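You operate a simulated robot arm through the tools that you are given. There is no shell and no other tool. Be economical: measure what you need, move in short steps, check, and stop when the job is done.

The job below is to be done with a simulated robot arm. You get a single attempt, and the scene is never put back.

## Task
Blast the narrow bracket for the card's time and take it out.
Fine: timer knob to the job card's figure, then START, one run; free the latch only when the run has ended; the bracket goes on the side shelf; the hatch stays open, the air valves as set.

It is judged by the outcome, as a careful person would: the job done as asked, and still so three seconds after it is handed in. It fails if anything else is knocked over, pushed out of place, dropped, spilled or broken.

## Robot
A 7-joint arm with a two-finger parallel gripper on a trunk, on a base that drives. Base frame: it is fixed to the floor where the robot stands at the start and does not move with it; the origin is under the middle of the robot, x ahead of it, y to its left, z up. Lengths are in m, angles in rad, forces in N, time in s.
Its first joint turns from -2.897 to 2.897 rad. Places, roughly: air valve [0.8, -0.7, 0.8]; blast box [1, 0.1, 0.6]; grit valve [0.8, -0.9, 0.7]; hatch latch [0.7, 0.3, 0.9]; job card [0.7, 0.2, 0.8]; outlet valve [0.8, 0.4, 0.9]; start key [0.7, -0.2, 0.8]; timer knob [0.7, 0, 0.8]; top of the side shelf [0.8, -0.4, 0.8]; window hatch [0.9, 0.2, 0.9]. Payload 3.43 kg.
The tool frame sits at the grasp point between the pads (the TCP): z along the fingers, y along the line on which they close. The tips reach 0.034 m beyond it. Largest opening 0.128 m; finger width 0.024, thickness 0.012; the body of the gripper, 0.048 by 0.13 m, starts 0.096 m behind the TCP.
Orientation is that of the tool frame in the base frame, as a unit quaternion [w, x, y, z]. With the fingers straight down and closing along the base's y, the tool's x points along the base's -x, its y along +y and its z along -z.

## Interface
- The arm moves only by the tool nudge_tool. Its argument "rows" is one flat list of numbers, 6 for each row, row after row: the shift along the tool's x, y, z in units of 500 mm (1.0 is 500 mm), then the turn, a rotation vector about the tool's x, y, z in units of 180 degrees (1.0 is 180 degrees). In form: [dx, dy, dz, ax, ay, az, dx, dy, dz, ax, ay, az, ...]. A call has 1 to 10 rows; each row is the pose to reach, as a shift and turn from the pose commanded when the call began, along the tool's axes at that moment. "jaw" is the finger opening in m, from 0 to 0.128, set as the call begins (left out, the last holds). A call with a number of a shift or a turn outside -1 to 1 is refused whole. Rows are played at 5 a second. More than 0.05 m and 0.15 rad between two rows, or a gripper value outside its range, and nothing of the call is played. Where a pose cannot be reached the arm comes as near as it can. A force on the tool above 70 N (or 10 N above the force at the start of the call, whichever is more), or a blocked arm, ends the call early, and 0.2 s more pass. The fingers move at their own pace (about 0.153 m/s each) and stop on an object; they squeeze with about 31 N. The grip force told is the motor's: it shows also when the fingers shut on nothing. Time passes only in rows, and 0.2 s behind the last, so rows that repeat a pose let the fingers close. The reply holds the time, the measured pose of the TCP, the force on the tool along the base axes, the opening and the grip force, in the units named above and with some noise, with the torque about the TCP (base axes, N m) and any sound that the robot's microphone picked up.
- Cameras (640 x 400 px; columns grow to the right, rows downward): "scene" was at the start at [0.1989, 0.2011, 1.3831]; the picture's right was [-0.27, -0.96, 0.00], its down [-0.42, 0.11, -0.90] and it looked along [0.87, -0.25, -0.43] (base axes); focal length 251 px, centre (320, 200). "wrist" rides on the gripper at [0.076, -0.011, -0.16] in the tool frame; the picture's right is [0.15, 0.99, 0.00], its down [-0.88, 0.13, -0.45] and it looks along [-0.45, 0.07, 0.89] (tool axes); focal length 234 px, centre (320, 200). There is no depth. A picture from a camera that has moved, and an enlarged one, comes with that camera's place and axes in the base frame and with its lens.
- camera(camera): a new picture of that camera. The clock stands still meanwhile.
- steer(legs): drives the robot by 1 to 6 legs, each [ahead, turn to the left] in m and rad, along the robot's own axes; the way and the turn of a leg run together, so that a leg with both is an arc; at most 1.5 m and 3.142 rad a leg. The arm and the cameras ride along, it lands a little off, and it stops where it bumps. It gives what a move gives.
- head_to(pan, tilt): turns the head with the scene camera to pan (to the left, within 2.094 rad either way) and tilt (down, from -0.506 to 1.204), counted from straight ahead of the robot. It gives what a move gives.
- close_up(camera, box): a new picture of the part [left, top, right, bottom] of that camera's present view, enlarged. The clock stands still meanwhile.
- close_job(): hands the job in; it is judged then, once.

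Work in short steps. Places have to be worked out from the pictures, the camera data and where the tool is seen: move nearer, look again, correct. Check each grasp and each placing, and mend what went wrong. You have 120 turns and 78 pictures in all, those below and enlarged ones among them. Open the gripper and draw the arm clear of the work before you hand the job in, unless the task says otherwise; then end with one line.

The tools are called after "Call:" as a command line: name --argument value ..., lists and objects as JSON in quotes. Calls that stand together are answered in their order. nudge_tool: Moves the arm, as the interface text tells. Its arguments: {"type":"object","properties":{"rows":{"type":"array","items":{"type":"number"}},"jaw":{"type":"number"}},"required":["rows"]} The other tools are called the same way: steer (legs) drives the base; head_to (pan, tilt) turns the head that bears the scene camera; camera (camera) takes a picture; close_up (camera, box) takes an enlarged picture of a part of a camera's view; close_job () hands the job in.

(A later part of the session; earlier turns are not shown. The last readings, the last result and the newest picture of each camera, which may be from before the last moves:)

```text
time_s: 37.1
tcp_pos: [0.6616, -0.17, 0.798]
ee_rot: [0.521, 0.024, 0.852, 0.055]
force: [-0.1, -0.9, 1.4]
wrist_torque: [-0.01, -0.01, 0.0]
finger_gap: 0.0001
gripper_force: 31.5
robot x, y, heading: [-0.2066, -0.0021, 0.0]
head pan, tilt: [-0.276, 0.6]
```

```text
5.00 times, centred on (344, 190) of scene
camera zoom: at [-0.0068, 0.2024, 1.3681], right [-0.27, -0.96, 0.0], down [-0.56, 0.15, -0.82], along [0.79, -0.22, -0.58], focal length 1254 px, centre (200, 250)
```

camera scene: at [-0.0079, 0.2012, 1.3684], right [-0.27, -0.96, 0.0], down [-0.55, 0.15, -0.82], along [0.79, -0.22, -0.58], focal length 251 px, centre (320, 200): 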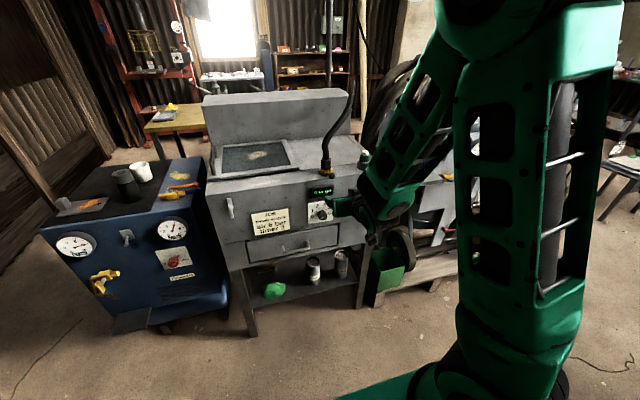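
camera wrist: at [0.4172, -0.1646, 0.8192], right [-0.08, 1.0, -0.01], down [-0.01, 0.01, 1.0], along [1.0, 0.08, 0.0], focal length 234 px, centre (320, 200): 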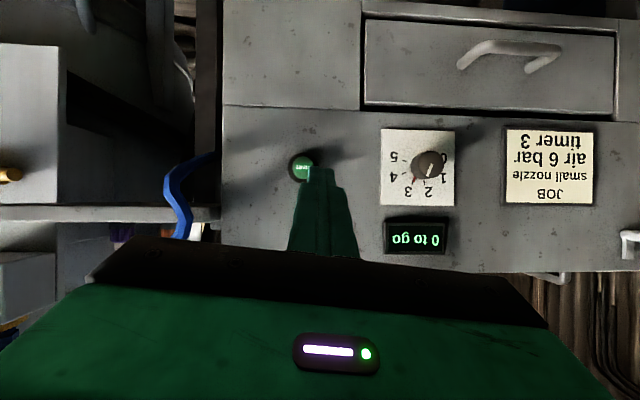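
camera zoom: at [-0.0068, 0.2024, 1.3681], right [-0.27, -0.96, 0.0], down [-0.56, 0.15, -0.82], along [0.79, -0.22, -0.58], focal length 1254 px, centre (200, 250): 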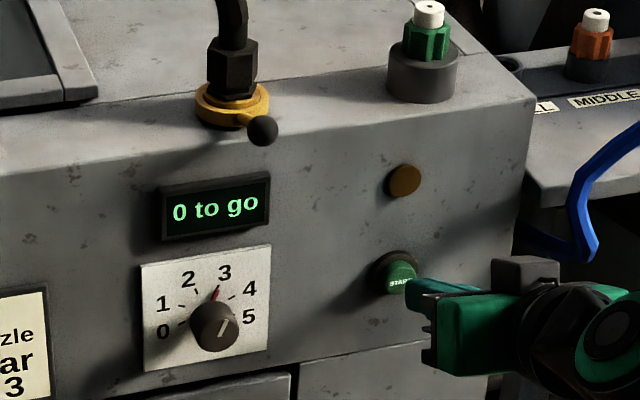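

The tip is heading onto the button; no contact yet. Continue forward with force monitored.

Call:
nudge_tool --rows '[-0.0045, -0.0007, 0.0089, 0, 0, 0, -0.009, -0.0014, 0.0178, 0, 0, 0]'

Call:
close_up --camera "scene" --box '[280, 150, 408, 230]'

```text
time_s: 37.8
tcp_pos: [0.6714, -0.1704, 0.7966]
ee_rot: [0.52, 0.025, 0.852, 0.055]
force: [0.2, -0.2, -0.1]
wrist_torque: [-0.02, -0.02, 0.02]
finger_gap: 0.0002
gripper_force: 31.2
robot x, y, heading: [-0.2032, -0.0061, 0.004]
head pan, tilt: [-0.276, 0.6]
```

```text
5.00 times, centred on (344, 190) of scene
camera zoom: at [-0.0069, 0.2024, 1.3681], right [-0.27, -0.96, 0.0], down [-0.56, 0.15, -0.82], along [0.79, -0.22, -0.58], focal length 1254 px, centre (200, 250)
```

zoom: 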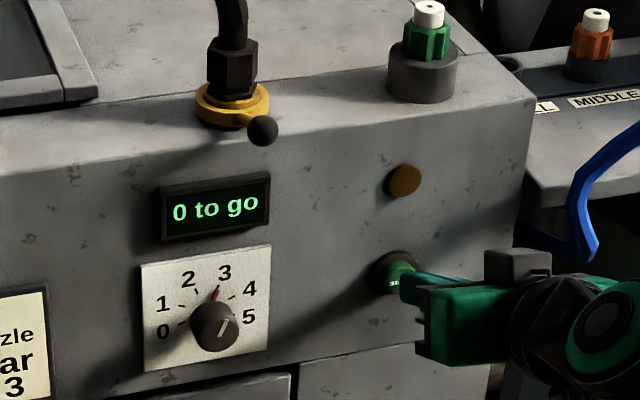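

Not touching yet; shift 5 mm toward +y and go forward another 12 mm.

Call:
nudge_tool --rows '[-0.003, 0.0092, 0.0107, 0, 0, 0, -0.0075, 0.0085, 0.0178, 0, 0, 0, -0.011, 0.008, 0.0232, 0, 0, 0]'

Call:
close_up --camera "scene" --box '[280, 150, 408, 230]'

```text
time_s: 38.5
tcp_pos: [0.6798, -0.1642, 0.7972]
ee_rot: [0.518, 0.026, 0.853, 0.054]
force: [-41.4, 0.8, 9.9]
wrist_torque: [0.03, -0.08, 0.04]
finger_gap: 0.0
gripper_force: 30.8
robot x, y, heading: [-0.2005, -0.0109, 0.005]
head pan, tilt: [-0.276, 0.6]
heard: click
```

```text
5.00 times, centred on (344, 190) of scene
camera zoom: at [-0.0088, 0.2025, 1.3683], right [-0.27, -0.96, 0.0], down [-0.55, 0.15, -0.82], along [0.79, -0.22, -0.57], focal length 1254 px, centre (200, 250)
```

zoom: 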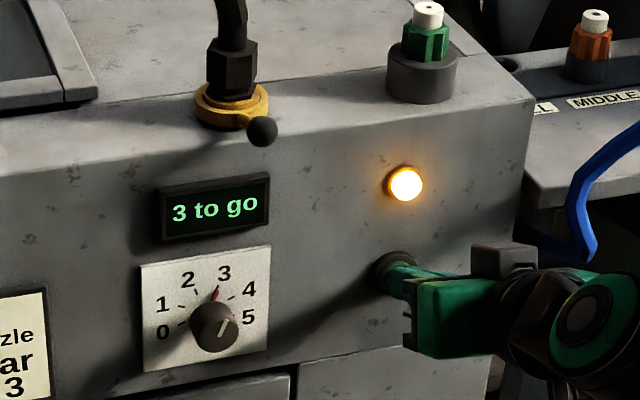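

Click heard, lamp on, "3 to go". Retract from the button and note the run; meanwhile I'll look at the latch with the scene camera.

Call:
nudge_tool --rows '[0.03, 0, -0.07, 0, 0, 0, 0.06, 0, -0.14, 0, 0, 0, 0.06, 0, -0.22, 0, 0, 0, 0, 0, -0.28, 0, 0, 0]'

Call:
close_up --camera "scene" --box '[200, 130, 360, 230]'

Call:
close_up --camera "scene" --box '[204, 180, 268, 220]'

```text
time_s: 39.5
tcp_pos: [0.5718, -0.1803, 0.8467]
ee_rot: [0.52, 0.024, 0.852, 0.055]
force: [-0.3, 1.8, 0.5]
wrist_torque: [-0.06, 0.06, -0.16]
finger_gap: 0.0006
gripper_force: 31.3
out of reach, approached as far as the arm can: row 3, 4
robot x, y, heading: [-0.204, -0.0098, -0.001]
head pan, tilt: [-0.276, 0.6]
```

```text
4.00 times, centred on (280, 180) of scene
camera zoom: at [-0.0069, 0.2035, 1.3679], right [-0.27, -0.96, 0.0], down [-0.56, 0.15, -0.82], along [0.79, -0.22, -0.58], focal length 1003 px, centre (480, 280)
```

zoom: 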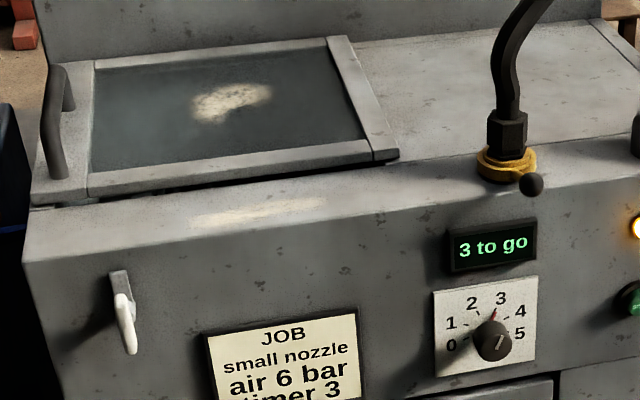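

```text
10.00 times, centred on (236, 200) of scene
camera zoom: at [-0.0069, 0.2035, 1.3679], right [-0.27, -0.96, 0.0], down [-0.56, 0.15, -0.82], along [0.79, -0.22, -0.58], focal length 2508 px, centre (1160, 200)
```

zoom: 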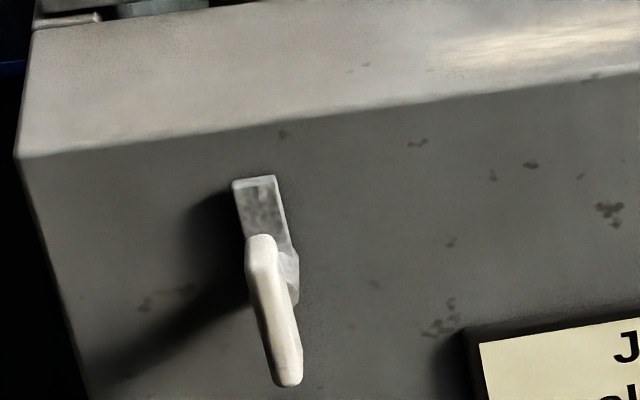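

The latch is a white crank lever hanging from a pin at about [0.69,0.303,0.89], lever ~45 mm long. While the run counts, I move the arm over in front of it (still well off).

Call:
nudge_tool --rows '[0.0028, 0.0885, 0.0027, 0.0023, 0.0016, -0.0031, 0.0056, 0.177, 0.0054, 0.0045, 0.0031, -0.0061, 0.0084, 0.2655, 0.0081, 0.0068, 0.0047, -0.0092, 0.0112, 0.354, 0.0108, 0.0091, 0.0062, -0.0123, 0.014, 0.4425, 0.0135, 0.0114, 0.0078, -0.0154, 0.0168, 0.531, 0.0162, 0.0136, 0.0093, -0.0184, 0.0196, 0.6195, 0.0189, 0.0159, 0.0109, -0.0215, 0.0224, 0.708, 0.0216, 0.0182, 0.0124, -0.0246, 0.0252, 0.7965, 0.0243, 0.0204, 0.014, -0.0276, 0.028, 0.885, 0.027, 0.0227, 0.0155, -0.0307]' --jaw 0.06

Call:
camera --camera "wrist"

```text
time_s: 41.8
tcp_pos: [0.5731, 0.2575, 0.8825]
ee_rot: [0.5, 0.002, 0.866, -0.001]
force: [1.0, -1.6, -0.2]
wrist_torque: [0.07, 0.07, 0.15]
finger_gap: 0.0599
gripper_force: 0.0
out of reach, approached as far as the arm can: row 1, 2, 3, 4, 5
robot x, y, heading: [-0.2017, -0.0122, 0.004]
head pan, tilt: [-0.276, 0.6]
```

```text
38 pictures are left
camera wrist: at [0.3955, 0.2484, 0.8958], right [-0.07, 0.99, -0.13], down [0.04, 0.13, 0.99], along [1.0, 0.06, -0.05], focal length 234 px, centre (320, 200)
```

wrist: 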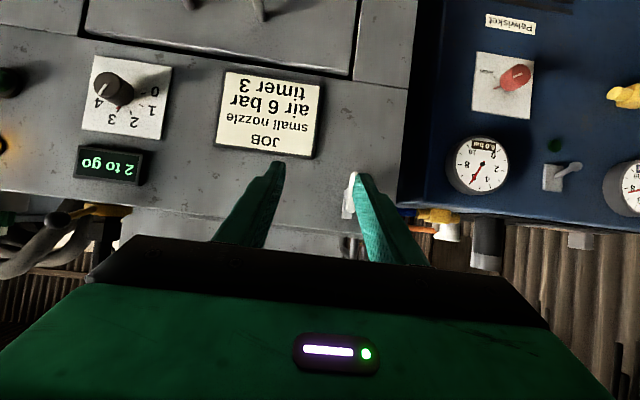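

"2 to go" now. Latch is at about y=0.302, z≈0.87. Move to pregrasp 60 mm back from it and wait.

Call:
nudge_tool --rows '[-0.0369, 0.0445, 0.025, 0, 0, 0, -0.0738, 0.089, 0.05, 0, 0, 0, -0.0738, 0.089, 0.05, 0, 0, 0, -0.0738, 0.089, 0.05, 0, 0, 0, -0.0738, 0.089, 0.05, 0, 0, 0, -0.0738, 0.089, 0.05, 0, 0, 0, -0.0738, 0.089, 0.05, 0, 0, 0, -0.0738, 0.089, 0.05, 0, 0, 0, -0.0738, 0.089, 0.05, 0, 0, 0, -0.0738, 0.089, 0.05, 0, 0, 0]'

Call:
nudge_tool --rows '[0, 0, 0, 0, 0, 0, 0, 0, 0, 0, 0, 0, 0, 0, 0, 0, 0, 0, 0, 0, 0, 0, 0, 0, 0, 0, 0, 0, 0, 0, 0, 0, 0, 0, 0, 0, 0, 0, 0, 0, 0, 0, 0, 0, 0, 0, 0, 0, 0, 0, 0, 0, 0, 0, 0, 0, 0, 0, 0, 0]'

Call:
nudge_tool --rows '[0, 0, 0, 0, 0, 0, 0, 0, 0, 0, 0, 0, 0, 0, 0, 0, 0, 0, 0, 0, 0, 0, 0, 0, 0, 0, 0, 0, 0, 0, 0, 0, 0, 0, 0, 0, 0, 0, 0, 0, 0, 0, 0, 0, 0, 0, 0, 0, 0, 0, 0, 0, 0, 0, 0, 0, 0, 0, 0, 0]'

Call:
camera --camera "wrist"

```text
time_s: 44.0
tcp_pos: [0.609, 0.3047, 0.9021]
ee_rot: [0.501, 0.001, 0.866, 0.001]
force: [0.8, -0.6, -0.9]
wrist_torque: [-0.01, 0.0, 0.0]
finger_gap: 0.0598
gripper_force: 0.0
robot x, y, heading: [-0.2028, -0.0025, 0.004]
head pan, tilt: [-0.276, 0.6]
```

```text
time_s: 46.1
tcp_pos: [0.6103, 0.3048, 0.9015]
ee_rot: [0.501, 0.0, 0.865, 0.001]
force: [-0.9, -0.5, 0.1]
wrist_torque: [0.0, 0.01, -0.01]
finger_gap: 0.0597
gripper_force: 0.0
robot x, y, heading: [-0.1996, -0.0095, 0.002]
head pan, tilt: [-0.276, 0.6]
```

```text
time_s: 48.4
tcp_pos: [0.6107, 0.3033, 0.9028]
ee_rot: [0.501, 0.0, 0.865, 0.001]
force: [-0.1, 0.1, 0.0]
wrist_torque: [-0.02, 0.04, -0.03]
finger_gap: 0.06
gripper_force: 0.1
robot x, y, heading: [-0.2033, -0.0087, 0.004]
head pan, tilt: [-0.276, 0.6]
```

```text
37 pictures are left
camera wrist: at [0.4335, 0.2943, 0.9158], right [-0.07, 0.99, -0.13], down [0.04, 0.13, 0.99], along [1.0, 0.07, -0.05], focal length 234 px, centre (320, 200)
```

wrist: 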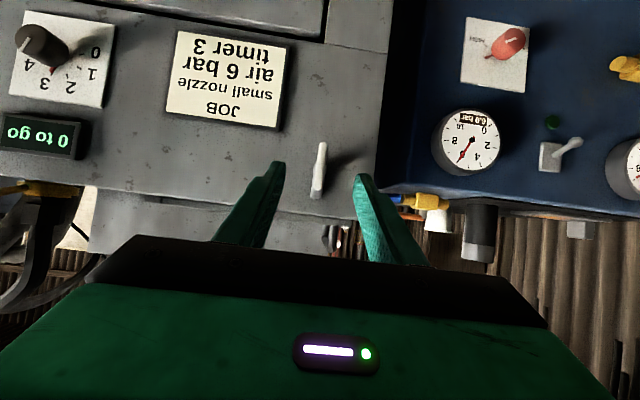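

Display reads "0 to go". Verify that the lamp is out before touching the latch.

Call:
close_up --camera "scene" --box '[200, 130, 424, 270]'

Call:
close_up --camera "wrist" --box '[240, 120, 400, 220]'

```text
2.86 times, centred on (312, 200) of scene
camera zoom: at [-0.0068, 0.2024, 1.368], right [-0.27, -0.96, 0.0], down [-0.56, 0.15, -0.82], along [0.79, -0.22, -0.58], focal length 717 px, centre (343, 200)
```

zoom: 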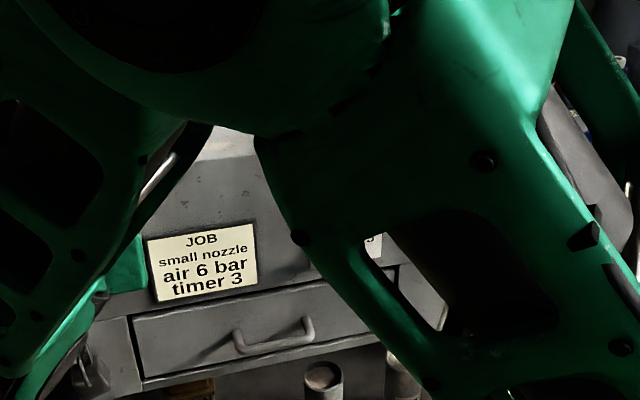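

```text
4.00 times, centred on (320, 170) of wrist
camera zoom: at [0.4335, 0.2943, 0.9158], right [-0.07, 0.99, -0.13], down [0.04, 0.13, 0.99], along [1.0, 0.07, -0.05], focal length 937 px, centre (320, 320)
```

zoom: 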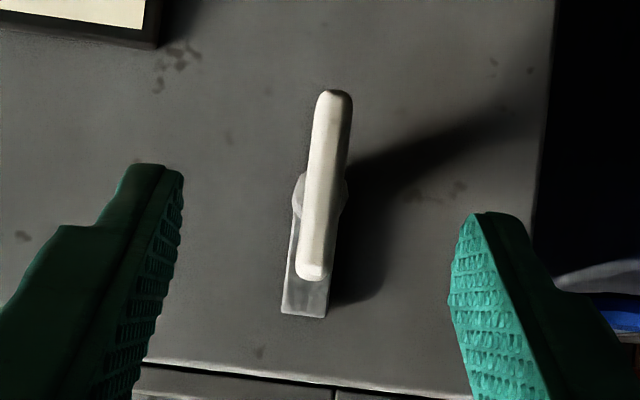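

The arm blocks the lamp; the latch turns out to be a T-bar on a hub at about [0.685,0.307,0.868]. I wait another 4 s for safety, then advance around the bar with the fingers open.

Call:
nudge_tool --rows '[0, 0, 0, 0, 0, 0, 0, 0, 0, 0, 0, 0, 0, 0, 0, 0, 0, 0, 0, 0, 0, 0, 0, 0, 0, 0, 0, 0, 0, 0, 0, 0, 0, 0, 0, 0, 0, 0, 0, 0, 0, 0, 0, 0, 0, 0, 0, 0, 0, 0, 0, 0, 0, 0, 0, 0, 0, 0, 0, 0]'

Call:
nudge_tool --rows '[0, 0, 0, 0, 0, 0, 0, 0, 0, 0, 0, 0, 0, 0, 0, 0, 0, 0, 0, 0, 0, 0, 0, 0, 0, 0, 0, 0, 0, 0, 0, 0, 0, 0, 0, 0, 0, 0, 0, 0, 0, 0, 0, 0, 0, 0, 0, 0, 0, 0, 0, 0, 0, 0, 0, 0, 0, 0, 0, 0]'

Call:
nudge_tool --rows '[-0.004, 0.002, 0.04, 0, 0, 0, -0.008, 0.0035, 0.08, 0, 0, 0, -0.0116, 0.005, 0.118, 0, 0, 0]'

Call:
close_up --camera "wrist" --box '[0, 80, 400, 330]'

```text
time_s: 50.5
tcp_pos: [0.6101, 0.3047, 0.9013]
ee_rot: [0.501, 0.001, 0.865, 0.001]
force: [1.2, -1.0, 0.5]
wrist_torque: [0.01, -0.01, -0.02]
finger_gap: 0.0602
gripper_force: 0.0
robot x, y, heading: [-0.2013, -0.0093, 0.004]
head pan, tilt: [-0.276, 0.6]
```

```text
time_s: 52.8
tcp_pos: [0.6103, 0.304, 0.9022]
ee_rot: [0.501, 0.001, 0.865, 0.0]
force: [-0.5, -0.5, -0.4]
wrist_torque: [0.01, -0.02, -0.04]
finger_gap: 0.0604
gripper_force: 0.1
robot x, y, heading: [-0.2007, -0.0052, -0.0]
head pan, tilt: [-0.276, 0.6]
```

```text
time_s: 53.5
tcp_pos: [0.6634, 0.3066, 0.878]
ee_rot: [0.502, 0.001, 0.865, 0.0]
force: [-0.1, 0.2, 0.3]
wrist_torque: [-0.03, 0.01, 0.0]
finger_gap: 0.06
gripper_force: 0.0
robot x, y, heading: [-0.2029, -0.0021, 0.006]
head pan, tilt: [-0.276, 0.6]
```

```text
1.60 times, centred on (200, 205) of wrist
camera zoom: at [0.4868, 0.297, 0.8914], right [-0.07, 0.99, -0.13], down [0.04, 0.13, 0.99], along [1.0, 0.07, -0.05], focal length 375 px, centre (512, 192)
```

zoom: 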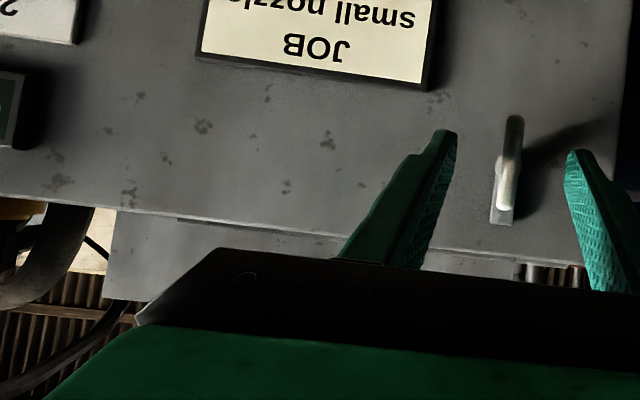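

Bar is between the tips; hub at x≈0.695. Go 8 mm further and close.

Call:
nudge_tool --rows '[-0.006, 0, 0.0148, 0, 0, 0]'

Call:
nudge_tool --rows '[0, 0, 0, 0, 0, 0, 0, 0, 0, 0, 0, 0, 0, 0, 0, 0, 0, 0]' --jaw 0

Call:
close_up --camera "wrist" --box '[240, 120, 400, 220]'

```text
time_s: 54.0
tcp_pos: [0.6721, 0.3062, 0.8757]
ee_rot: [0.5, 0.001, 0.866, 0.001]
force: [0.0, -0.1, 0.3]
wrist_torque: [-0.01, 0.01, -0.01]
finger_gap: 0.06
gripper_force: 0.1
robot x, y, heading: [-0.2013, -0.0101, -0.001]
head pan, tilt: [-0.276, 0.6]
```

```text
time_s: 54.8
tcp_pos: [0.6724, 0.3066, 0.875]
ee_rot: [0.501, 0.001, 0.866, 0.001]
force: [5.2, 5.4, 0.6]
wrist_torque: [0.07, 0.12, 0.28]
finger_gap: 0.0154
gripper_force: 44.7
robot x, y, heading: [-0.2011, -0.0065, -0.001]
head pan, tilt: [-0.276, 0.6]
```

```text
4.00 times, centred on (320, 170) of wrist
camera zoom: at [0.4954, 0.2965, 0.8894], right [-0.07, 0.99, -0.12], down [0.04, 0.13, 0.99], along [1.0, 0.07, -0.05], focal length 937 px, centre (320, 320)
```

zoom: 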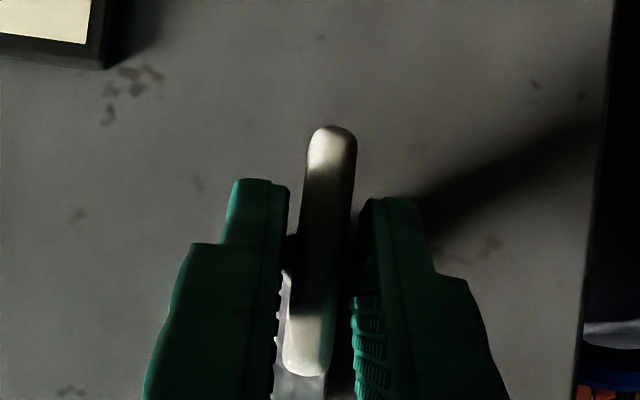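

Gripped (15 mm). Try a small clockwise turn (16°) about the hub and watch the torque.

Call:
nudge_tool --rows '[0, -0.0024, 0, -0.0229, 0, 0.0397, 0, -0.0048, 0, -0.0458, 0, 0.0794]'

```text
time_s: 55.4
tcp_pos: [0.6724, 0.3047, 0.8741]
ee_rot: [0.496, 0.072, 0.856, 0.124]
force: [6.3, 9.4, 1.8]
wrist_torque: [-2.01, 0.28, -0.45]
finger_gap: 0.0193
gripper_force: 44.9
robot x, y, heading: [-0.2042, -0.0083, 0.003]
head pan, tilt: [-0.276, 0.6]
```

The jaw was pried open with 2 N m resistance: it seems blocked that way. Turn back and try counter-clockwise.

Call:
nudge_tool --rows '[0, 0.0024, 0, 0.0229, 0, -0.0397, 0, 0.0048, 0, 0.0458, 0, -0.0794, 0, 0.0072, 0, 0.0687, 0, -0.1191, 0, 0.0096, 0, 0.0916, 0, -0.1588]'

Call:
close_up --camera "wrist" --box '[240, 120, 400, 220]'

```text
time_s: 56.4
tcp_pos: [0.6711, 0.3094, 0.8747]
ee_rot: [0.494, -0.073, 0.858, -0.123]
force: [5.7, 7.6, -12.1]
wrist_torque: [0.14, -0.1, 0.55]
finger_gap: 0.0156
gripper_force: 45.0
robot x, y, heading: [-0.2044, -0.0091, 0.0]
head pan, tilt: [-0.276, 0.6]
```

```text
4.00 times, centred on (320, 170) of wrist
camera zoom: at [0.4947, 0.3038, 0.8919], right [-0.07, 0.91, -0.4], down [0.05, 0.41, 0.91], along [1.0, 0.05, -0.07], focal length 937 px, centre (320, 320)
```

zoom: 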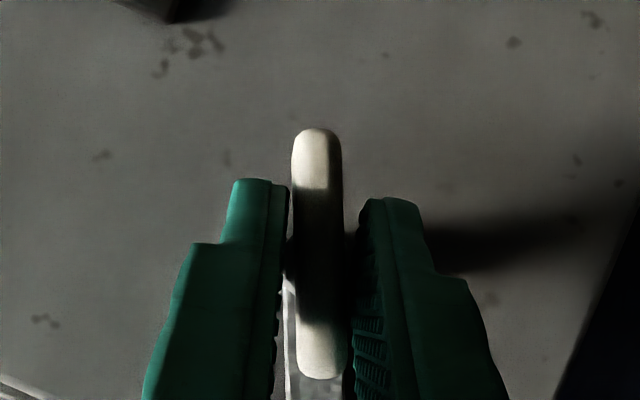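

It turns freely counter-clockwise and the bar follows. Continue in the same direction by 66°.

Call:
nudge_tool --rows '[0.0006, 0.0024, 0.0003, 0.023, 0.0002, -0.0397, 0.0012, 0.0048, 0.0007, 0.046, 0.0004, -0.0794, 0.0018, 0.0072, 0.001, 0.069, 0.0005, -0.1191, 0.0024, 0.0096, 0.0014, 0.092, 0.0007, -0.1588, 0.0041, 0.0112, 0.0023, 0.115, 0.0009, -0.1985, 0.0058, 0.0128, 0.0033, 0.138, 0.0011, -0.2382, 0.0075, 0.0144, 0.0042, 0.161, 0.0012, -0.2779, 0.0092, 0.016, 0.0052, 0.184, 0.0014, -0.3176]'

Call:
camera --camera "wrist"

```text
time_s: 58.1
tcp_pos: [0.6707, 0.3168, 0.8662]
ee_rot: [0.373, -0.331, 0.652, -0.571]
force: [6.7, 12.0, -26.2]
wrist_torque: [0.6, 0.67, 0.67]
finger_gap: 0.0154
gripper_force: 45.0
robot x, y, heading: [-0.1986, -0.0063, 0.001]
head pan, tilt: [-0.276, 0.6]
```

```text
31 pictures are left
camera wrist: at [0.4945, 0.3311, 0.8807], right [-0.08, 0.0, -1.0], down [0.05, 1.0, 0.0], along [1.0, -0.05, -0.08], focal length 234 px, centre (320, 200)
```

wrist: 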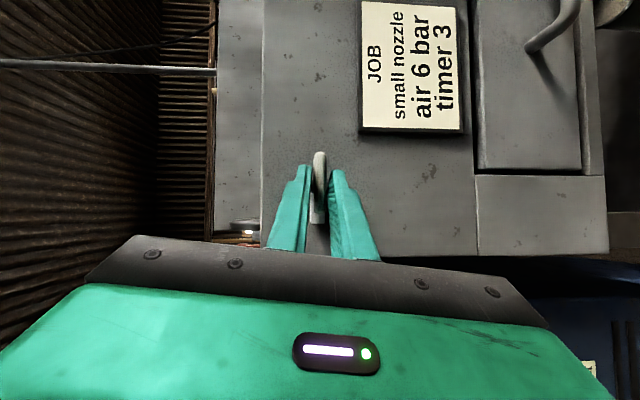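

Bar is near horizontal (~83°). Turn ~10° more to its stop, watching torque.

Call:
nudge_tool --rows '[0, 0.0008, 0, 0.014, 0.0001, -0.024, 0.0004, 0.0012, 0, 0.028, 0.0002, -0.048]'

```text
time_s: 58.8
tcp_pos: [0.6706, 0.316, 0.8654]
ee_rot: [-0.342, 0.363, -0.6, 0.626]
force: [-7.7, 9.4, -31.0]
wrist_torque: [0.48, 0.97, 0.15]
finger_gap: 0.0155
gripper_force: 44.7
robot x, y, heading: [-0.2027, -0.0053, 0.003]
head pan, tilt: [-0.276, 0.6]
```

Past 90° with little resistance. Release and back off along the tool axis.

Call:
nudge_tool --rows '[0, 0, 0, 0, 0, 0, 0, 0, 0, 0, 0, 0]' --jaw 0.06

Call:
nudge_tool --rows '[0, 0, -0.06, 0, 0, 0, 0, 0, -0.13, 0, 0, 0]'

Call:
nudge_tool --rows '[-0.003, -0.025, -0.005, -0.0232, -0.0003, 0.0399, -0.006, -0.05, -0.01, -0.0464, -0.0006, 0.0798, -0.009, -0.075, -0.015, -0.0696, -0.0009, 0.1197, -0.012, -0.1, -0.02, -0.0928, -0.0012, 0.1596, -0.015, -0.125, -0.02, -0.116, -0.0015, 0.1995, -0.018, -0.15, -0.02, -0.1392, -0.0018, 0.2394, -0.021, -0.175, -0.02, -0.1624, -0.0021, 0.2793, -0.024, -0.2, -0.02, -0.1856, -0.0024, 0.3192, -0.027, -0.225, -0.02, -0.2088, -0.0027, 0.3591, -0.03, -0.25, -0.02, -0.232, -0.003, 0.399]'

Call:
camera --camera "wrist"

```text
time_s: 59.4
tcp_pos: [0.6712, 0.3148, 0.871]
ee_rot: [-0.345, 0.359, -0.599, 0.627]
force: [-0.5, 0.4, 0.6]
wrist_torque: [-0.03, -0.02, 0.0]
finger_gap: 0.0601
gripper_force: 0.1
robot x, y, heading: [-0.2007, -0.0072, 0.003]
head pan, tilt: [-0.276, 0.6]
```

```text
time_s: 60.0
tcp_pos: [0.6146, 0.3482, 0.8691]
ee_rot: [-0.344, 0.358, -0.6, 0.627]
force: [0.0, -0.8, 0.2]
wrist_torque: [-0.02, 0.0, 0.03]
finger_gap: 0.0599
gripper_force: 0.0
robot x, y, heading: [-0.1995, -0.0053, 0.002]
head pan, tilt: [-0.276, 0.6]
```

```text
time_s: 62.1
tcp_pos: [0.6152, 0.3712, 0.9896]
ee_rot: [0.5, -0.042, 0.862, -0.07]
force: [-0.3, -0.9, -0.7]
wrist_torque: [0.01, -0.04, -0.01]
finger_gap: 0.0597
gripper_force: 0.1
robot x, y, heading: [-0.1998, -0.0082, 0.005]
head pan, tilt: [-0.276, 0.6]
```

```text
30 pictures are left
camera wrist: at [0.4378, 0.3629, 1.0059], right [-0.08, 0.96, -0.29], down [0.04, 0.29, 0.96], along [1.0, 0.06, -0.06], focal length 234 px, centre (320, 200)
```

wrist: 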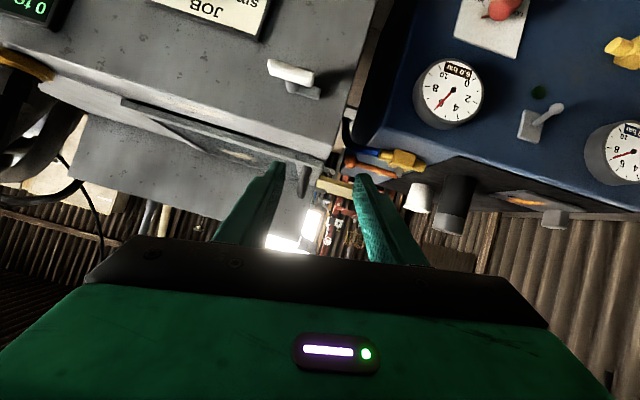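

Latch is horizontal now with its cam swung out. View the hatch from the scene camera.

Call:
camera --camera "scene"

```text
29 pictures are left
camera scene: at [-0.0068, 0.2027, 1.368], right [-0.27, -0.96, 0.0], down [-0.56, 0.15, -0.82], along [0.79, -0.22, -0.58], focal length 251 px, centre (320, 200)
```

scene: 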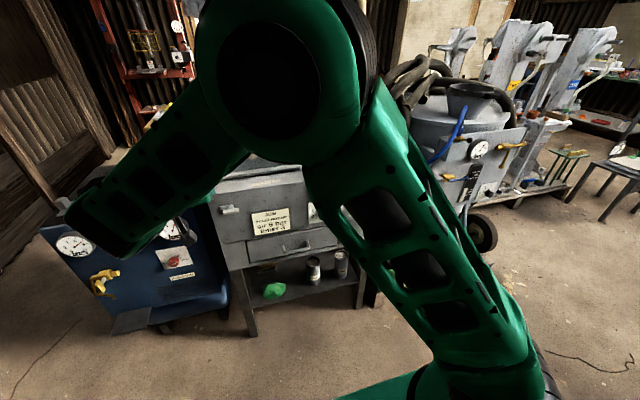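

Hatch geometry from the earlier picture: lid spans x 0.78–1.08, y 0.06–0.34 at z≈0.94, pull bar along x at y≈0.345 on the free (left) edge, so it hinges on the right. That's beyond reach from here, so I raise the arm with the tool nearly down and then drive forward 0.2 m again.

Call:
nudge_tool --rows '[-0.0473, -0.0727, -0.0273, -0.0057, 0.0319, 0.005, -0.0946, -0.1454, -0.0546, -0.0114, 0.0637, 0.01, -0.1419, -0.2181, -0.0819, -0.0171, 0.0956, 0.015, -0.1891, -0.2909, -0.1091, -0.0229, 0.1274, 0.02, -0.2364, -0.3636, -0.1364, -0.0286, 0.1593, 0.025, -0.2837, -0.4363, -0.1637, -0.0343, 0.1911, 0.03, -0.331, -0.509, -0.191, -0.04, 0.223, 0.0349]'

Call:
steer --legs '[[0.2, 0]]'

Call:
camera --camera "scene"

```text
time_s: 63.8
tcp_pos: [0.6136, 0.1507, 1.2191]
ee_rot: [0.172, -0.001, 0.985, 0.0]
force: [-0.9, 0.8, 0.7]
wrist_torque: [-0.06, 0.0, -0.04]
finger_gap: 0.0601
gripper_force: 0.1
robot x, y, heading: [-0.2031, -0.0042, 0.001]
head pan, tilt: [-0.276, 0.6]
```

```text
time_s: 65.4
tcp_pos: [0.816, 0.1517, 1.2193]
ee_rot: [0.173, 0.0, 0.985, 0.0]
force: [0.8, 0.7, 0.1]
wrist_torque: [-0.01, -0.03, 0.0]
finger_gap: 0.0602
gripper_force: 0.0
robot x, y, heading: [0.0026, -0.007, 0.0]
head pan, tilt: [-0.276, 0.6]
```

```text
28 pictures are left
camera scene: at [0.1945, 0.2032, 1.3681], right [-0.27, -0.96, 0.0], down [-0.56, 0.15, -0.82], along [0.79, -0.22, -0.58], focal length 251 px, centre (320, 200)
```

scene: 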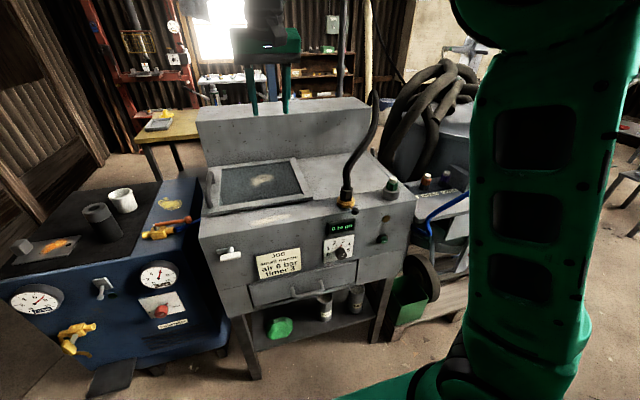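

The lamp is out, display 0. Zoom on the hatch and handle from both cameras.

Call:
close_up --camera "scene" --box '[190, 140, 350, 240]'

Call:
camera --camera "wrist"

```text
4.00 times, centred on (270, 190) of scene
camera zoom: at [0.1945, 0.2032, 1.3681], right [-0.27, -0.96, 0.0], down [-0.56, 0.15, -0.82], along [0.79, -0.22, -0.58], focal length 1003 px, centre (520, 240)
```

zoom: 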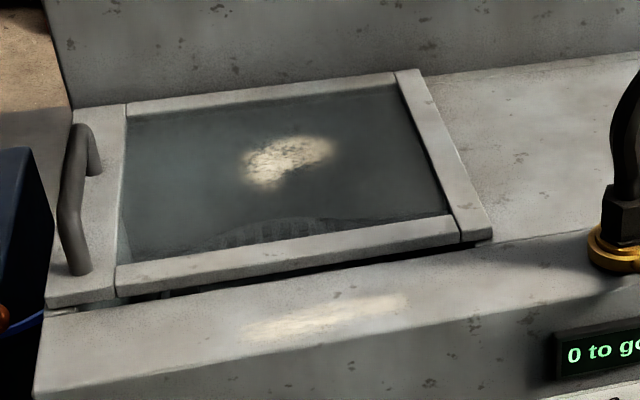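

```text
26 pictures are left
camera wrist: at [0.6889, 0.1407, 1.342], right [-0.14, 0.99, -0.05], down [0.67, 0.13, 0.73], along [0.73, 0.07, -0.68], focal length 234 px, centre (320, 200)
```

wrist: 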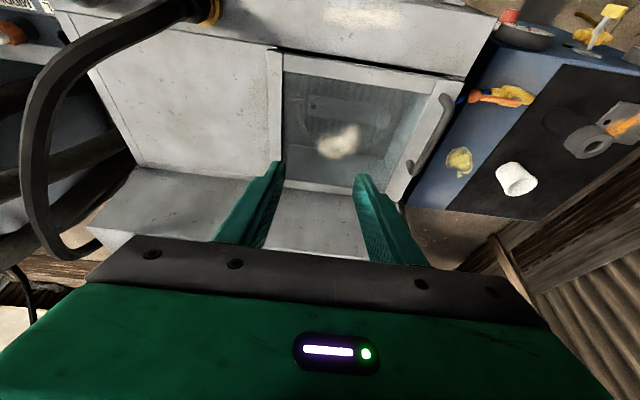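

Handle bar triangulates to y≈0.35, x 0.826–0.957, z≈0.964. Move above it at [0.875,0.35,1.05] with tool straight down.

Call:
nudge_tool --rows '[0.0008, 0.066, 0.0597, 0, 0.0185, 0, 0.0017, 0.132, 0.1193, 0, 0.0369, 0, 0.0025, 0.198, 0.179, 0, 0.0554, 0, 0.0033, 0.264, 0.2387, 0, 0.0738, 0, 0.0042, 0.33, 0.2983, 0, 0.0923, 0, 0.005, 0.396, 0.358, 0, 0.1107, 0]'

Call:
camera --camera "wrist"

```text
time_s: 66.8
tcp_pos: [0.8645, 0.3492, 1.0617]
ee_rot: [0.007, 0.0, 1.0, 0.0]
force: [-0.8, -0.2, 0.7]
wrist_torque: [0.07, -0.06, 0.01]
finger_gap: 0.06
gripper_force: 0.1
robot x, y, heading: [-0.0024, -0.008, -0.0]
head pan, tilt: [-0.276, 0.6]
```

```text
25 pictures are left
camera wrist: at [0.7857, 0.3377, 1.2205], right [-0.15, 0.99, 0.0], down [0.87, 0.13, 0.47], along [0.46, 0.07, -0.88], focal length 234 px, centre (320, 200)
```

wrist: 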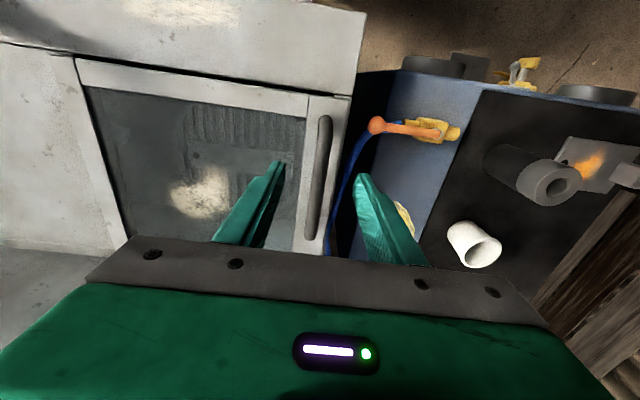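

Bar is nicely between the fingers. Descend 87 mm with jaw 45 mm and close.

Call:
nudge_tool --rows '[-0.016, 0.008, 0.06, 0, 0, 0, -0.016, 0.008, 0.12, 0, 0, 0, -0.016, 0.008, 0.174, 0, 0, 0]' --jaw 0.045

Call:
nudge_tool --rows '[0, 0, 0, 0, 0, 0, 0, 0, 0, 0, 0, 0]' --jaw 0

```text
time_s: 67.6
tcp_pos: [0.8726, 0.3509, 0.9737]
ee_rot: [0.007, 0.0, 1.0, 0.0]
force: [0.2, -0.5, 1.3]
wrist_torque: [0.0, -0.02, -0.01]
finger_gap: 0.045
gripper_force: 0.0
robot x, y, heading: [0.0028, -0.0038, 0.007]
head pan, tilt: [-0.276, 0.6]
```

```text
time_s: 68.2
tcp_pos: [0.8732, 0.3497, 0.974]
ee_rot: [0.006, 0.001, 1.0, -0.001]
force: [-3.0, -14.8, -1.2]
wrist_torque: [0.01, 0.13, 0.69]
finger_gap: 0.0157
gripper_force: 45.2
robot x, y, heading: [-0.0019, -0.0087, 0.004]
head pan, tilt: [-0.276, 0.6]
```

Bar gripped (15.7 mm). Lift along the arc about a hinge at y≈0.05, by 30°, rolling the tool with the lid.

Call:
nudge_tool --rows '[0, -0.0166, -0.078, -0.0417, 0, 0, 0, -0.0432, -0.1528, -0.0833, 0, 0, 0, -0.0796, -0.2224, -0.125, 0, 0, 0, -0.124, -0.2894, -0.1667, 0, 0]'

Call:
camera --camera "scene"

```text
time_s: 69.2
tcp_pos: [0.869, 0.2942, 1.1193]
ee_rot: [0.007, -0.002, 0.966, 0.259]
force: [0.3, 1.2, -0.6]
wrist_torque: [-0.08, -0.01, -0.02]
finger_gap: 0.0002
gripper_force: 32.9
robot x, y, heading: [-0.0009, -0.007, 0.0]
head pan, tilt: [-0.276, 0.6]
```

```text
24 pictures are left
camera scene: at [0.1947, 0.2037, 1.3679], right [-0.27, -0.96, 0.0], down [-0.56, 0.15, -0.82], along [0.79, -0.22, -0.58], focal length 251 px, centre (320, 200)
```

scene: 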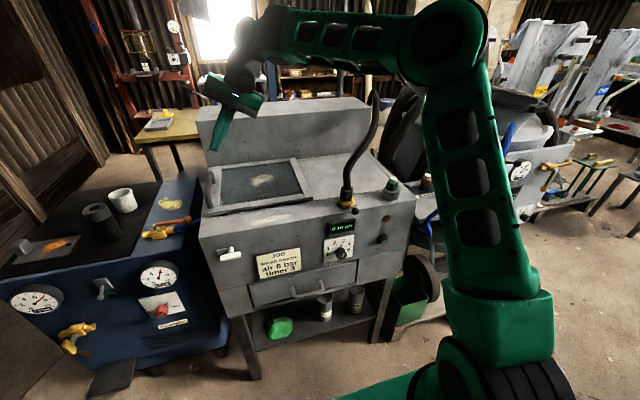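

The grip slipped off and the lid fell back closed—nothing else moved. I'll return over the bar, grip deeper, and lift just 2 cm to feel whether it's still held.

Call:
nudge_tool --rows '[-0.002, -0.0017, 0.057, 0.0417, 0, 0, -0.004, -0.0033, 0.114, 0.0833, 0, 0, -0.006, -0.005, 0.17, 0.125, 0, 0, -0.008, -0.0066, 0.227, 0.1667, 0, 0]' --jaw 0.045

Call:
close_up --camera "wrist" --box '[80, 50, 400, 250]'

```text
time_s: 70.2
tcp_pos: [0.8766, 0.346, 1.0202]
ee_rot: [0.009, 0.0, 1.0, -0.001]
force: [-0.7, -1.1, 0.6]
wrist_torque: [0.12, 0.07, 0.0]
finger_gap: 0.0448
gripper_force: 0.0
robot x, y, heading: [-0.0011, -0.0083, 0.003]
head pan, tilt: [-0.276, 0.6]
```

```text
2.00 times, centred on (240, 150) of wrist
camera zoom: at [0.797, 0.3363, 1.1793], right [-0.15, 0.99, 0.0], down [0.87, 0.13, 0.47], along [0.46, 0.07, -0.88], focal length 468 px, centre (480, 300)
```

zoom: 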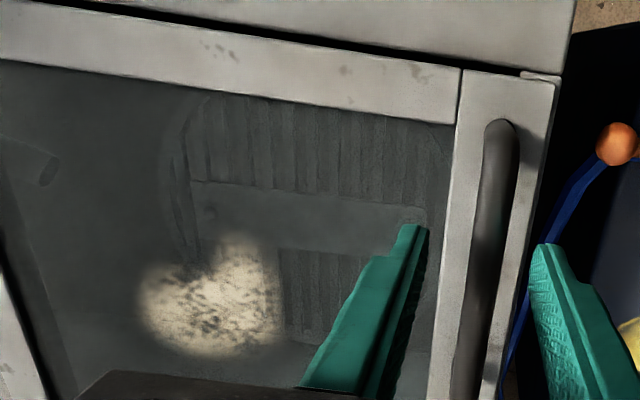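

Shift 6 mm toward +y, descend to z 0.966 (watching for contact), and close.

Call:
nudge_tool --rows '[0, 0.012, 0.05, 0, 0, 0, 0, 0.012, 0.09, 0, 0, 0, 0, 0.012, 0.108, 0, 0, 0]'

Call:
nudge_tool --rows '[0, 0, 0, 0, 0, 0, 0, 0, 0, 0, 0, 0]' --jaw 0

Call:
nudge_tool --rows '[0, -0.001, -0.01, -0.005, 0, 0, 0, -0.002, -0.02, -0.01, 0, 0]'

```text
time_s: 71.0
tcp_pos: [0.8742, 0.3529, 0.9676]
ee_rot: [0.009, -0.001, 1.0, 0.002]
force: [2.2, -0.7, 25.6]
wrist_torque: [-0.63, 0.23, 0.3]
finger_gap: 0.0451
gripper_force: 0.2
robot x, y, heading: [0.0021, -0.0031, 0.002]
head pan, tilt: [-0.276, 0.6]
```

```text
time_s: 71.6
tcp_pos: [0.875, 0.3506, 0.9685]
ee_rot: [0.01, 0.002, 1.0, 0.001]
force: [10.1, -21.4, 45.5]
wrist_torque: [0.03, 0.71, 1.05]
finger_gap: 0.0156
gripper_force: 44.7
robot x, y, heading: [-0.0009, -0.0063, -0.003]
head pan, tilt: [-0.276, 0.6]
```

```text
time_s: 72.2
tcp_pos: [0.874, 0.3508, 0.9685]
ee_rot: [0.004, 0.0, 1.0, 0.014]
force: [18.2, -10.9, -13.3]
wrist_torque: [-0.08, -0.92, 0.93]
finger_gap: 0.0158
gripper_force: 44.8
robot x, y, heading: [-0.0006, -0.0027, -0.002]
head pan, tilt: [-0.276, 0.6]
```

Tips touched the lid rail, bar is held at pad centre. Lift in small increments.

Call:
nudge_tool --rows '[0, -0.001, -0.015, -0.008, 0, 0, 0, -0.002, -0.03, -0.017, 0, 0]'

```text
time_s: 72.8
tcp_pos: [0.8722, 0.349, 0.9864]
ee_rot: [0.004, -0.001, 0.999, 0.042]
force: [-6.9, -7.3, -30.7]
wrist_torque: [-0.08, -0.34, 0.19]
finger_gap: 0.0157
gripper_force: 44.3
robot x, y, heading: [0.0005, -0.0069, -0.003]
head pan, tilt: [-0.276, 0.6]
```

Rising with 30 N load; check whether the lid is coming up.

Call:
close_up --camera "scene" --box '[190, 140, 350, 240]'

```text
4.00 times, centred on (270, 190) of scene
camera zoom: at [0.1956, 0.2034, 1.3679], right [-0.27, -0.96, 0.0], down [-0.56, 0.15, -0.82], along [0.79, -0.22, -0.58], focal length 1003 px, centre (520, 240)
```

zoom: 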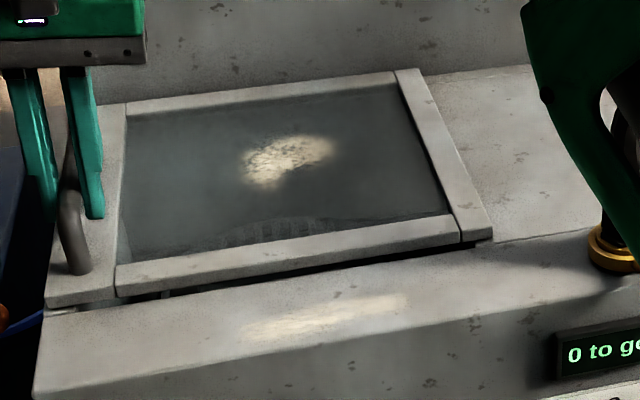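

The lid hasn't moved; the pads slid up the bar at ~30 N. While still holding, I test for sideways give of ±8 mm to see if it is a sliding hatch or something binding.

Call:
nudge_tool --rows '[0, -0.01, 0.01, 0, 0, 0, 0, -0.02, 0.02, 0, 0, 0]'

Call:
nudge_tool --rows '[0, 0.012, 0, 0, 0, 0, 0, 0.024, 0, 0, 0, 0]'

```text
time_s: 73.4
tcp_pos: [0.8727, 0.3416, 0.9855]
ee_rot: [0.011, -0.001, 0.999, 0.045]
force: [-11.6, 3.9, 30.8]
wrist_torque: [0.06, 0.04, 0.2]
finger_gap: 0.0155
gripper_force: 44.9
robot x, y, heading: [-0.0004, -0.0086, 0.001]
head pan, tilt: [-0.276, 0.6]
```

```text
time_s: 74.0
tcp_pos: [0.8736, 0.3485, 0.9811]
ee_rot: [0.008, 0.001, 0.999, 0.042]
force: [-4.8, -12.2, 31.5]
wrist_torque: [-0.09, -0.07, 0.64]
finger_gap: 0.0159
gripper_force: 45.3
robot x, y, heading: [0.004, -0.0072, 0.006]
head pan, tilt: [-0.276, 0.6]
```

Moving -y needed only ~4 N and the tool really moved, while +y met a stop: the hatch may slide to the right. Push 40 mm toward -y at constant height and look.

Call:
nudge_tool --rows '[0, -0.03, -0.004, 0, 0, 0, 0, -0.06, -0.008, 0, 0, 0, 0, -0.09, -0.008, 0, 0, 0, 0, -0.12, -0.008, 0, 0, 0]'

Call:
close_up --camera "scene" --box '[190, 120, 382, 240]'

```text
time_s: 75.0
tcp_pos: [0.8742, 0.2923, 0.9784]
ee_rot: [0.007, 0.0, 0.999, 0.044]
force: [5.0, 0.7, 30.8]
wrist_torque: [0.0, -0.02, 0.68]
finger_gap: 0.0157
gripper_force: 45.4
robot x, y, heading: [-0.0019, -0.0081, 0.0]
head pan, tilt: [-0.276, 0.6]
```

```text
3.33 times, centred on (286, 180) of scene
camera zoom: at [0.1934, 0.2028, 1.3683], right [-0.27, -0.96, 0.0], down [-0.55, 0.15, -0.82], along [0.79, -0.22, -0.58], focal length 836 px, centre (433, 267)
```

zoom: 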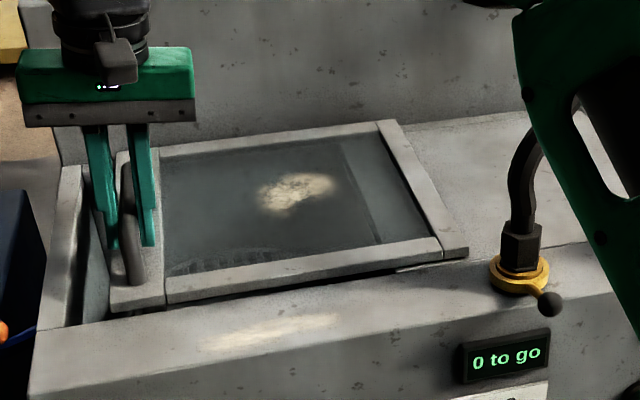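

It is a sliding hatch: it moved right, uncovering the box. Continue sliding -y by 0.16 m.

Call:
nudge_tool --rows '[0, -0.08, -0.008, 0, 0, 0, 0, -0.16, -0.008, 0, 0, 0, 0, -0.24, -0.008, 0, 0, 0, 0, -0.32, -0.008, 0, 0, 0]'

Call:
camera --camera "scene"

```text
time_s: 76.0
tcp_pos: [0.8756, 0.1265, 0.9696]
ee_rot: [0.009, 0.001, 0.999, 0.043]
force: [1.4, -1.6, 45.0]
wrist_torque: [-0.41, 0.65, 0.63]
finger_gap: 0.016
gripper_force: 45.3
robot x, y, heading: [-0.0035, -0.0041, 0.0]
head pan, tilt: [-0.276, 0.6]
```

```text
20 pictures are left
camera scene: at [0.1928, 0.2031, 1.3683], right [-0.27, -0.96, 0.0], down [-0.55, 0.15, -0.82], along [0.79, -0.22, -0.57], focal length 251 px, centre (320, 200)
```

scene: 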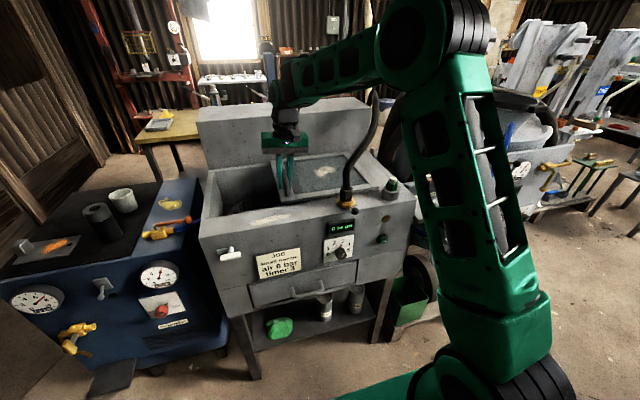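

Opening well. Push the remaining ~50 mm until it resists, easing the downward load.

Call:
nudge_tool --rows '[0, -0.04, -0.012, 0, 0, 0, 0, -0.08, -0.012, 0, 0, 0, 0, -0.12, -0.012, 0, 0, 0]'

```text
time_s: 76.8
tcp_pos: [0.8765, 0.0684, 0.9696]
ee_rot: [0.007, 0.001, 0.999, 0.042]
force: [12.7, -0.8, 8.9]
wrist_torque: [-0.55, 0.26, 0.81]
finger_gap: 0.0161
gripper_force: 45.2
robot x, y, heading: [-0.0021, -0.0035, 0.005]
head pan, tilt: [-0.276, 0.6]
```

Slid 0.28 m with no stop; the opening is fully clear. Release, lift up and look in with the wrist camera.

Call:
nudge_tool --rows '[0, 0, 0, 0, 0, 0, 0, 0, 0, 0, 0, 0]' --jaw 0.05

Call:
nudge_tool --rows '[0, 0, -0.08, 0.007, 0, 0, 0, 0, -0.16, 0.014, 0, 0, 0.02, 0.08, -0.24, 0.02, 0, 0, 0.05, 0.17, -0.29, 0.027, 0, 0, 0.08, 0.25, -0.32, 0.027, 0, 0]'

Call:
camera --camera "wrist"

```text
time_s: 77.4
tcp_pos: [0.8735, 0.0704, 0.9708]
ee_rot: [0.006, 0.0, 0.999, 0.042]
force: [-4.5, 9.7, 13.3]
wrist_torque: [0.04, 0.28, -0.25]
finger_gap: 0.0437
gripper_force: 0.0
robot x, y, heading: [-0.0004, -0.0052, 0.004]
head pan, tilt: [-0.276, 0.6]
```

```text
refused: row 3 steps farther than a row can; nothing moved
```

```text
19 pictures are left
camera wrist: at [0.7963, 0.0464, 1.1278], right [-0.15, 0.99, 0.08], down [0.87, 0.09, 0.48], along [0.46, 0.14, -0.88], focal length 234 px, centre (320, 200)
```

wrist: 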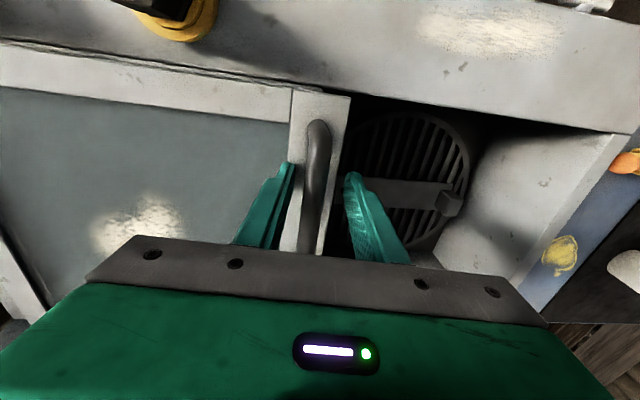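

Inside there's a round grate with something lying across it. Lift away in permitted steps.

Call:
nudge_tool --rows '[0, 0, -0.08, 0.007, 0, 0, 0, 0, -0.16, 0.014, 0, 0, 0.02, 0.05, -0.22, 0.02, 0, 0, 0.04, 0.11, -0.28, 0.027, 0, 0, 0.06, 0.18, -0.32, 0.027, 0, 0, 0.08, 0.25, -0.34, 0.027, 0, 0]' --jaw 0.06

Call:
camera --camera "wrist"

```text
time_s: 78.8
tcp_pos: [0.8322, 0.1793, 1.1483]
ee_rot: [0.007, 0.001, 1.0, 0.0]
force: [0.4, -1.0, 0.2]
wrist_torque: [0.03, 0.03, 0.01]
finger_gap: 0.0598
gripper_force: 0.0
robot x, y, heading: [-0.0006, -0.0081, -0.0]
head pan, tilt: [-0.276, 0.6]
```

```text
18 pictures are left
camera wrist: at [0.7531, 0.1691, 1.3061], right [-0.15, 0.99, 0.0], down [0.87, 0.13, 0.47], along [0.46, 0.07, -0.88], focal length 234 px, centre (320, 200)
```

wrist: 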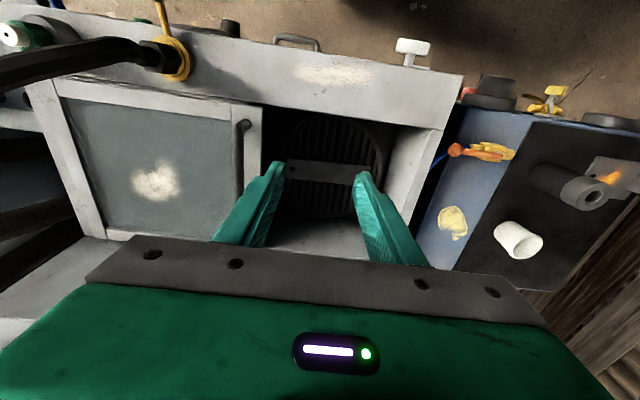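

Zoom into the box interior.

Call:
close_up --camera "wrist" --box '[256, 95, 416, 195]'

Call:
close_up --camera "scene" --box '[190, 130, 350, 230]'

```text
4.00 times, centred on (336, 145) of wrist
camera zoom: at [0.7531, 0.1691, 1.3061], right [-0.15, 0.99, 0.0], down [0.87, 0.13, 0.47], along [0.46, 0.07, -0.88], focal length 937 px, centre (256, 420)
```

zoom: 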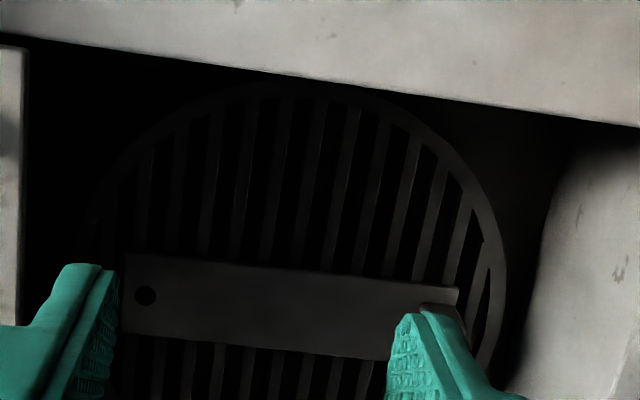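

```text
4.00 times, centred on (270, 180) of scene
camera zoom: at [0.1947, 0.2029, 1.3681], right [-0.27, -0.96, 0.0], down [-0.56, 0.15, -0.82], along [0.79, -0.22, -0.58], focal length 1003 px, centre (520, 280)
```

zoom: 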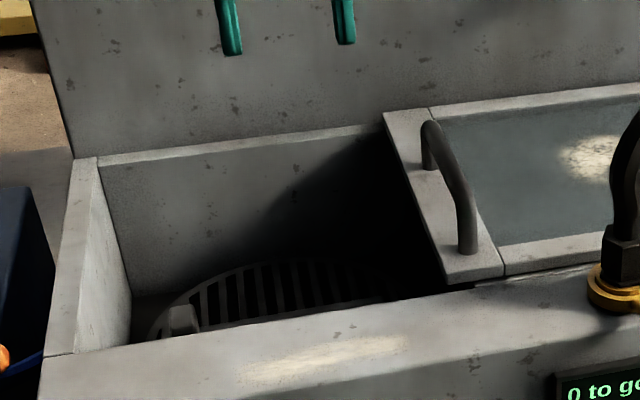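

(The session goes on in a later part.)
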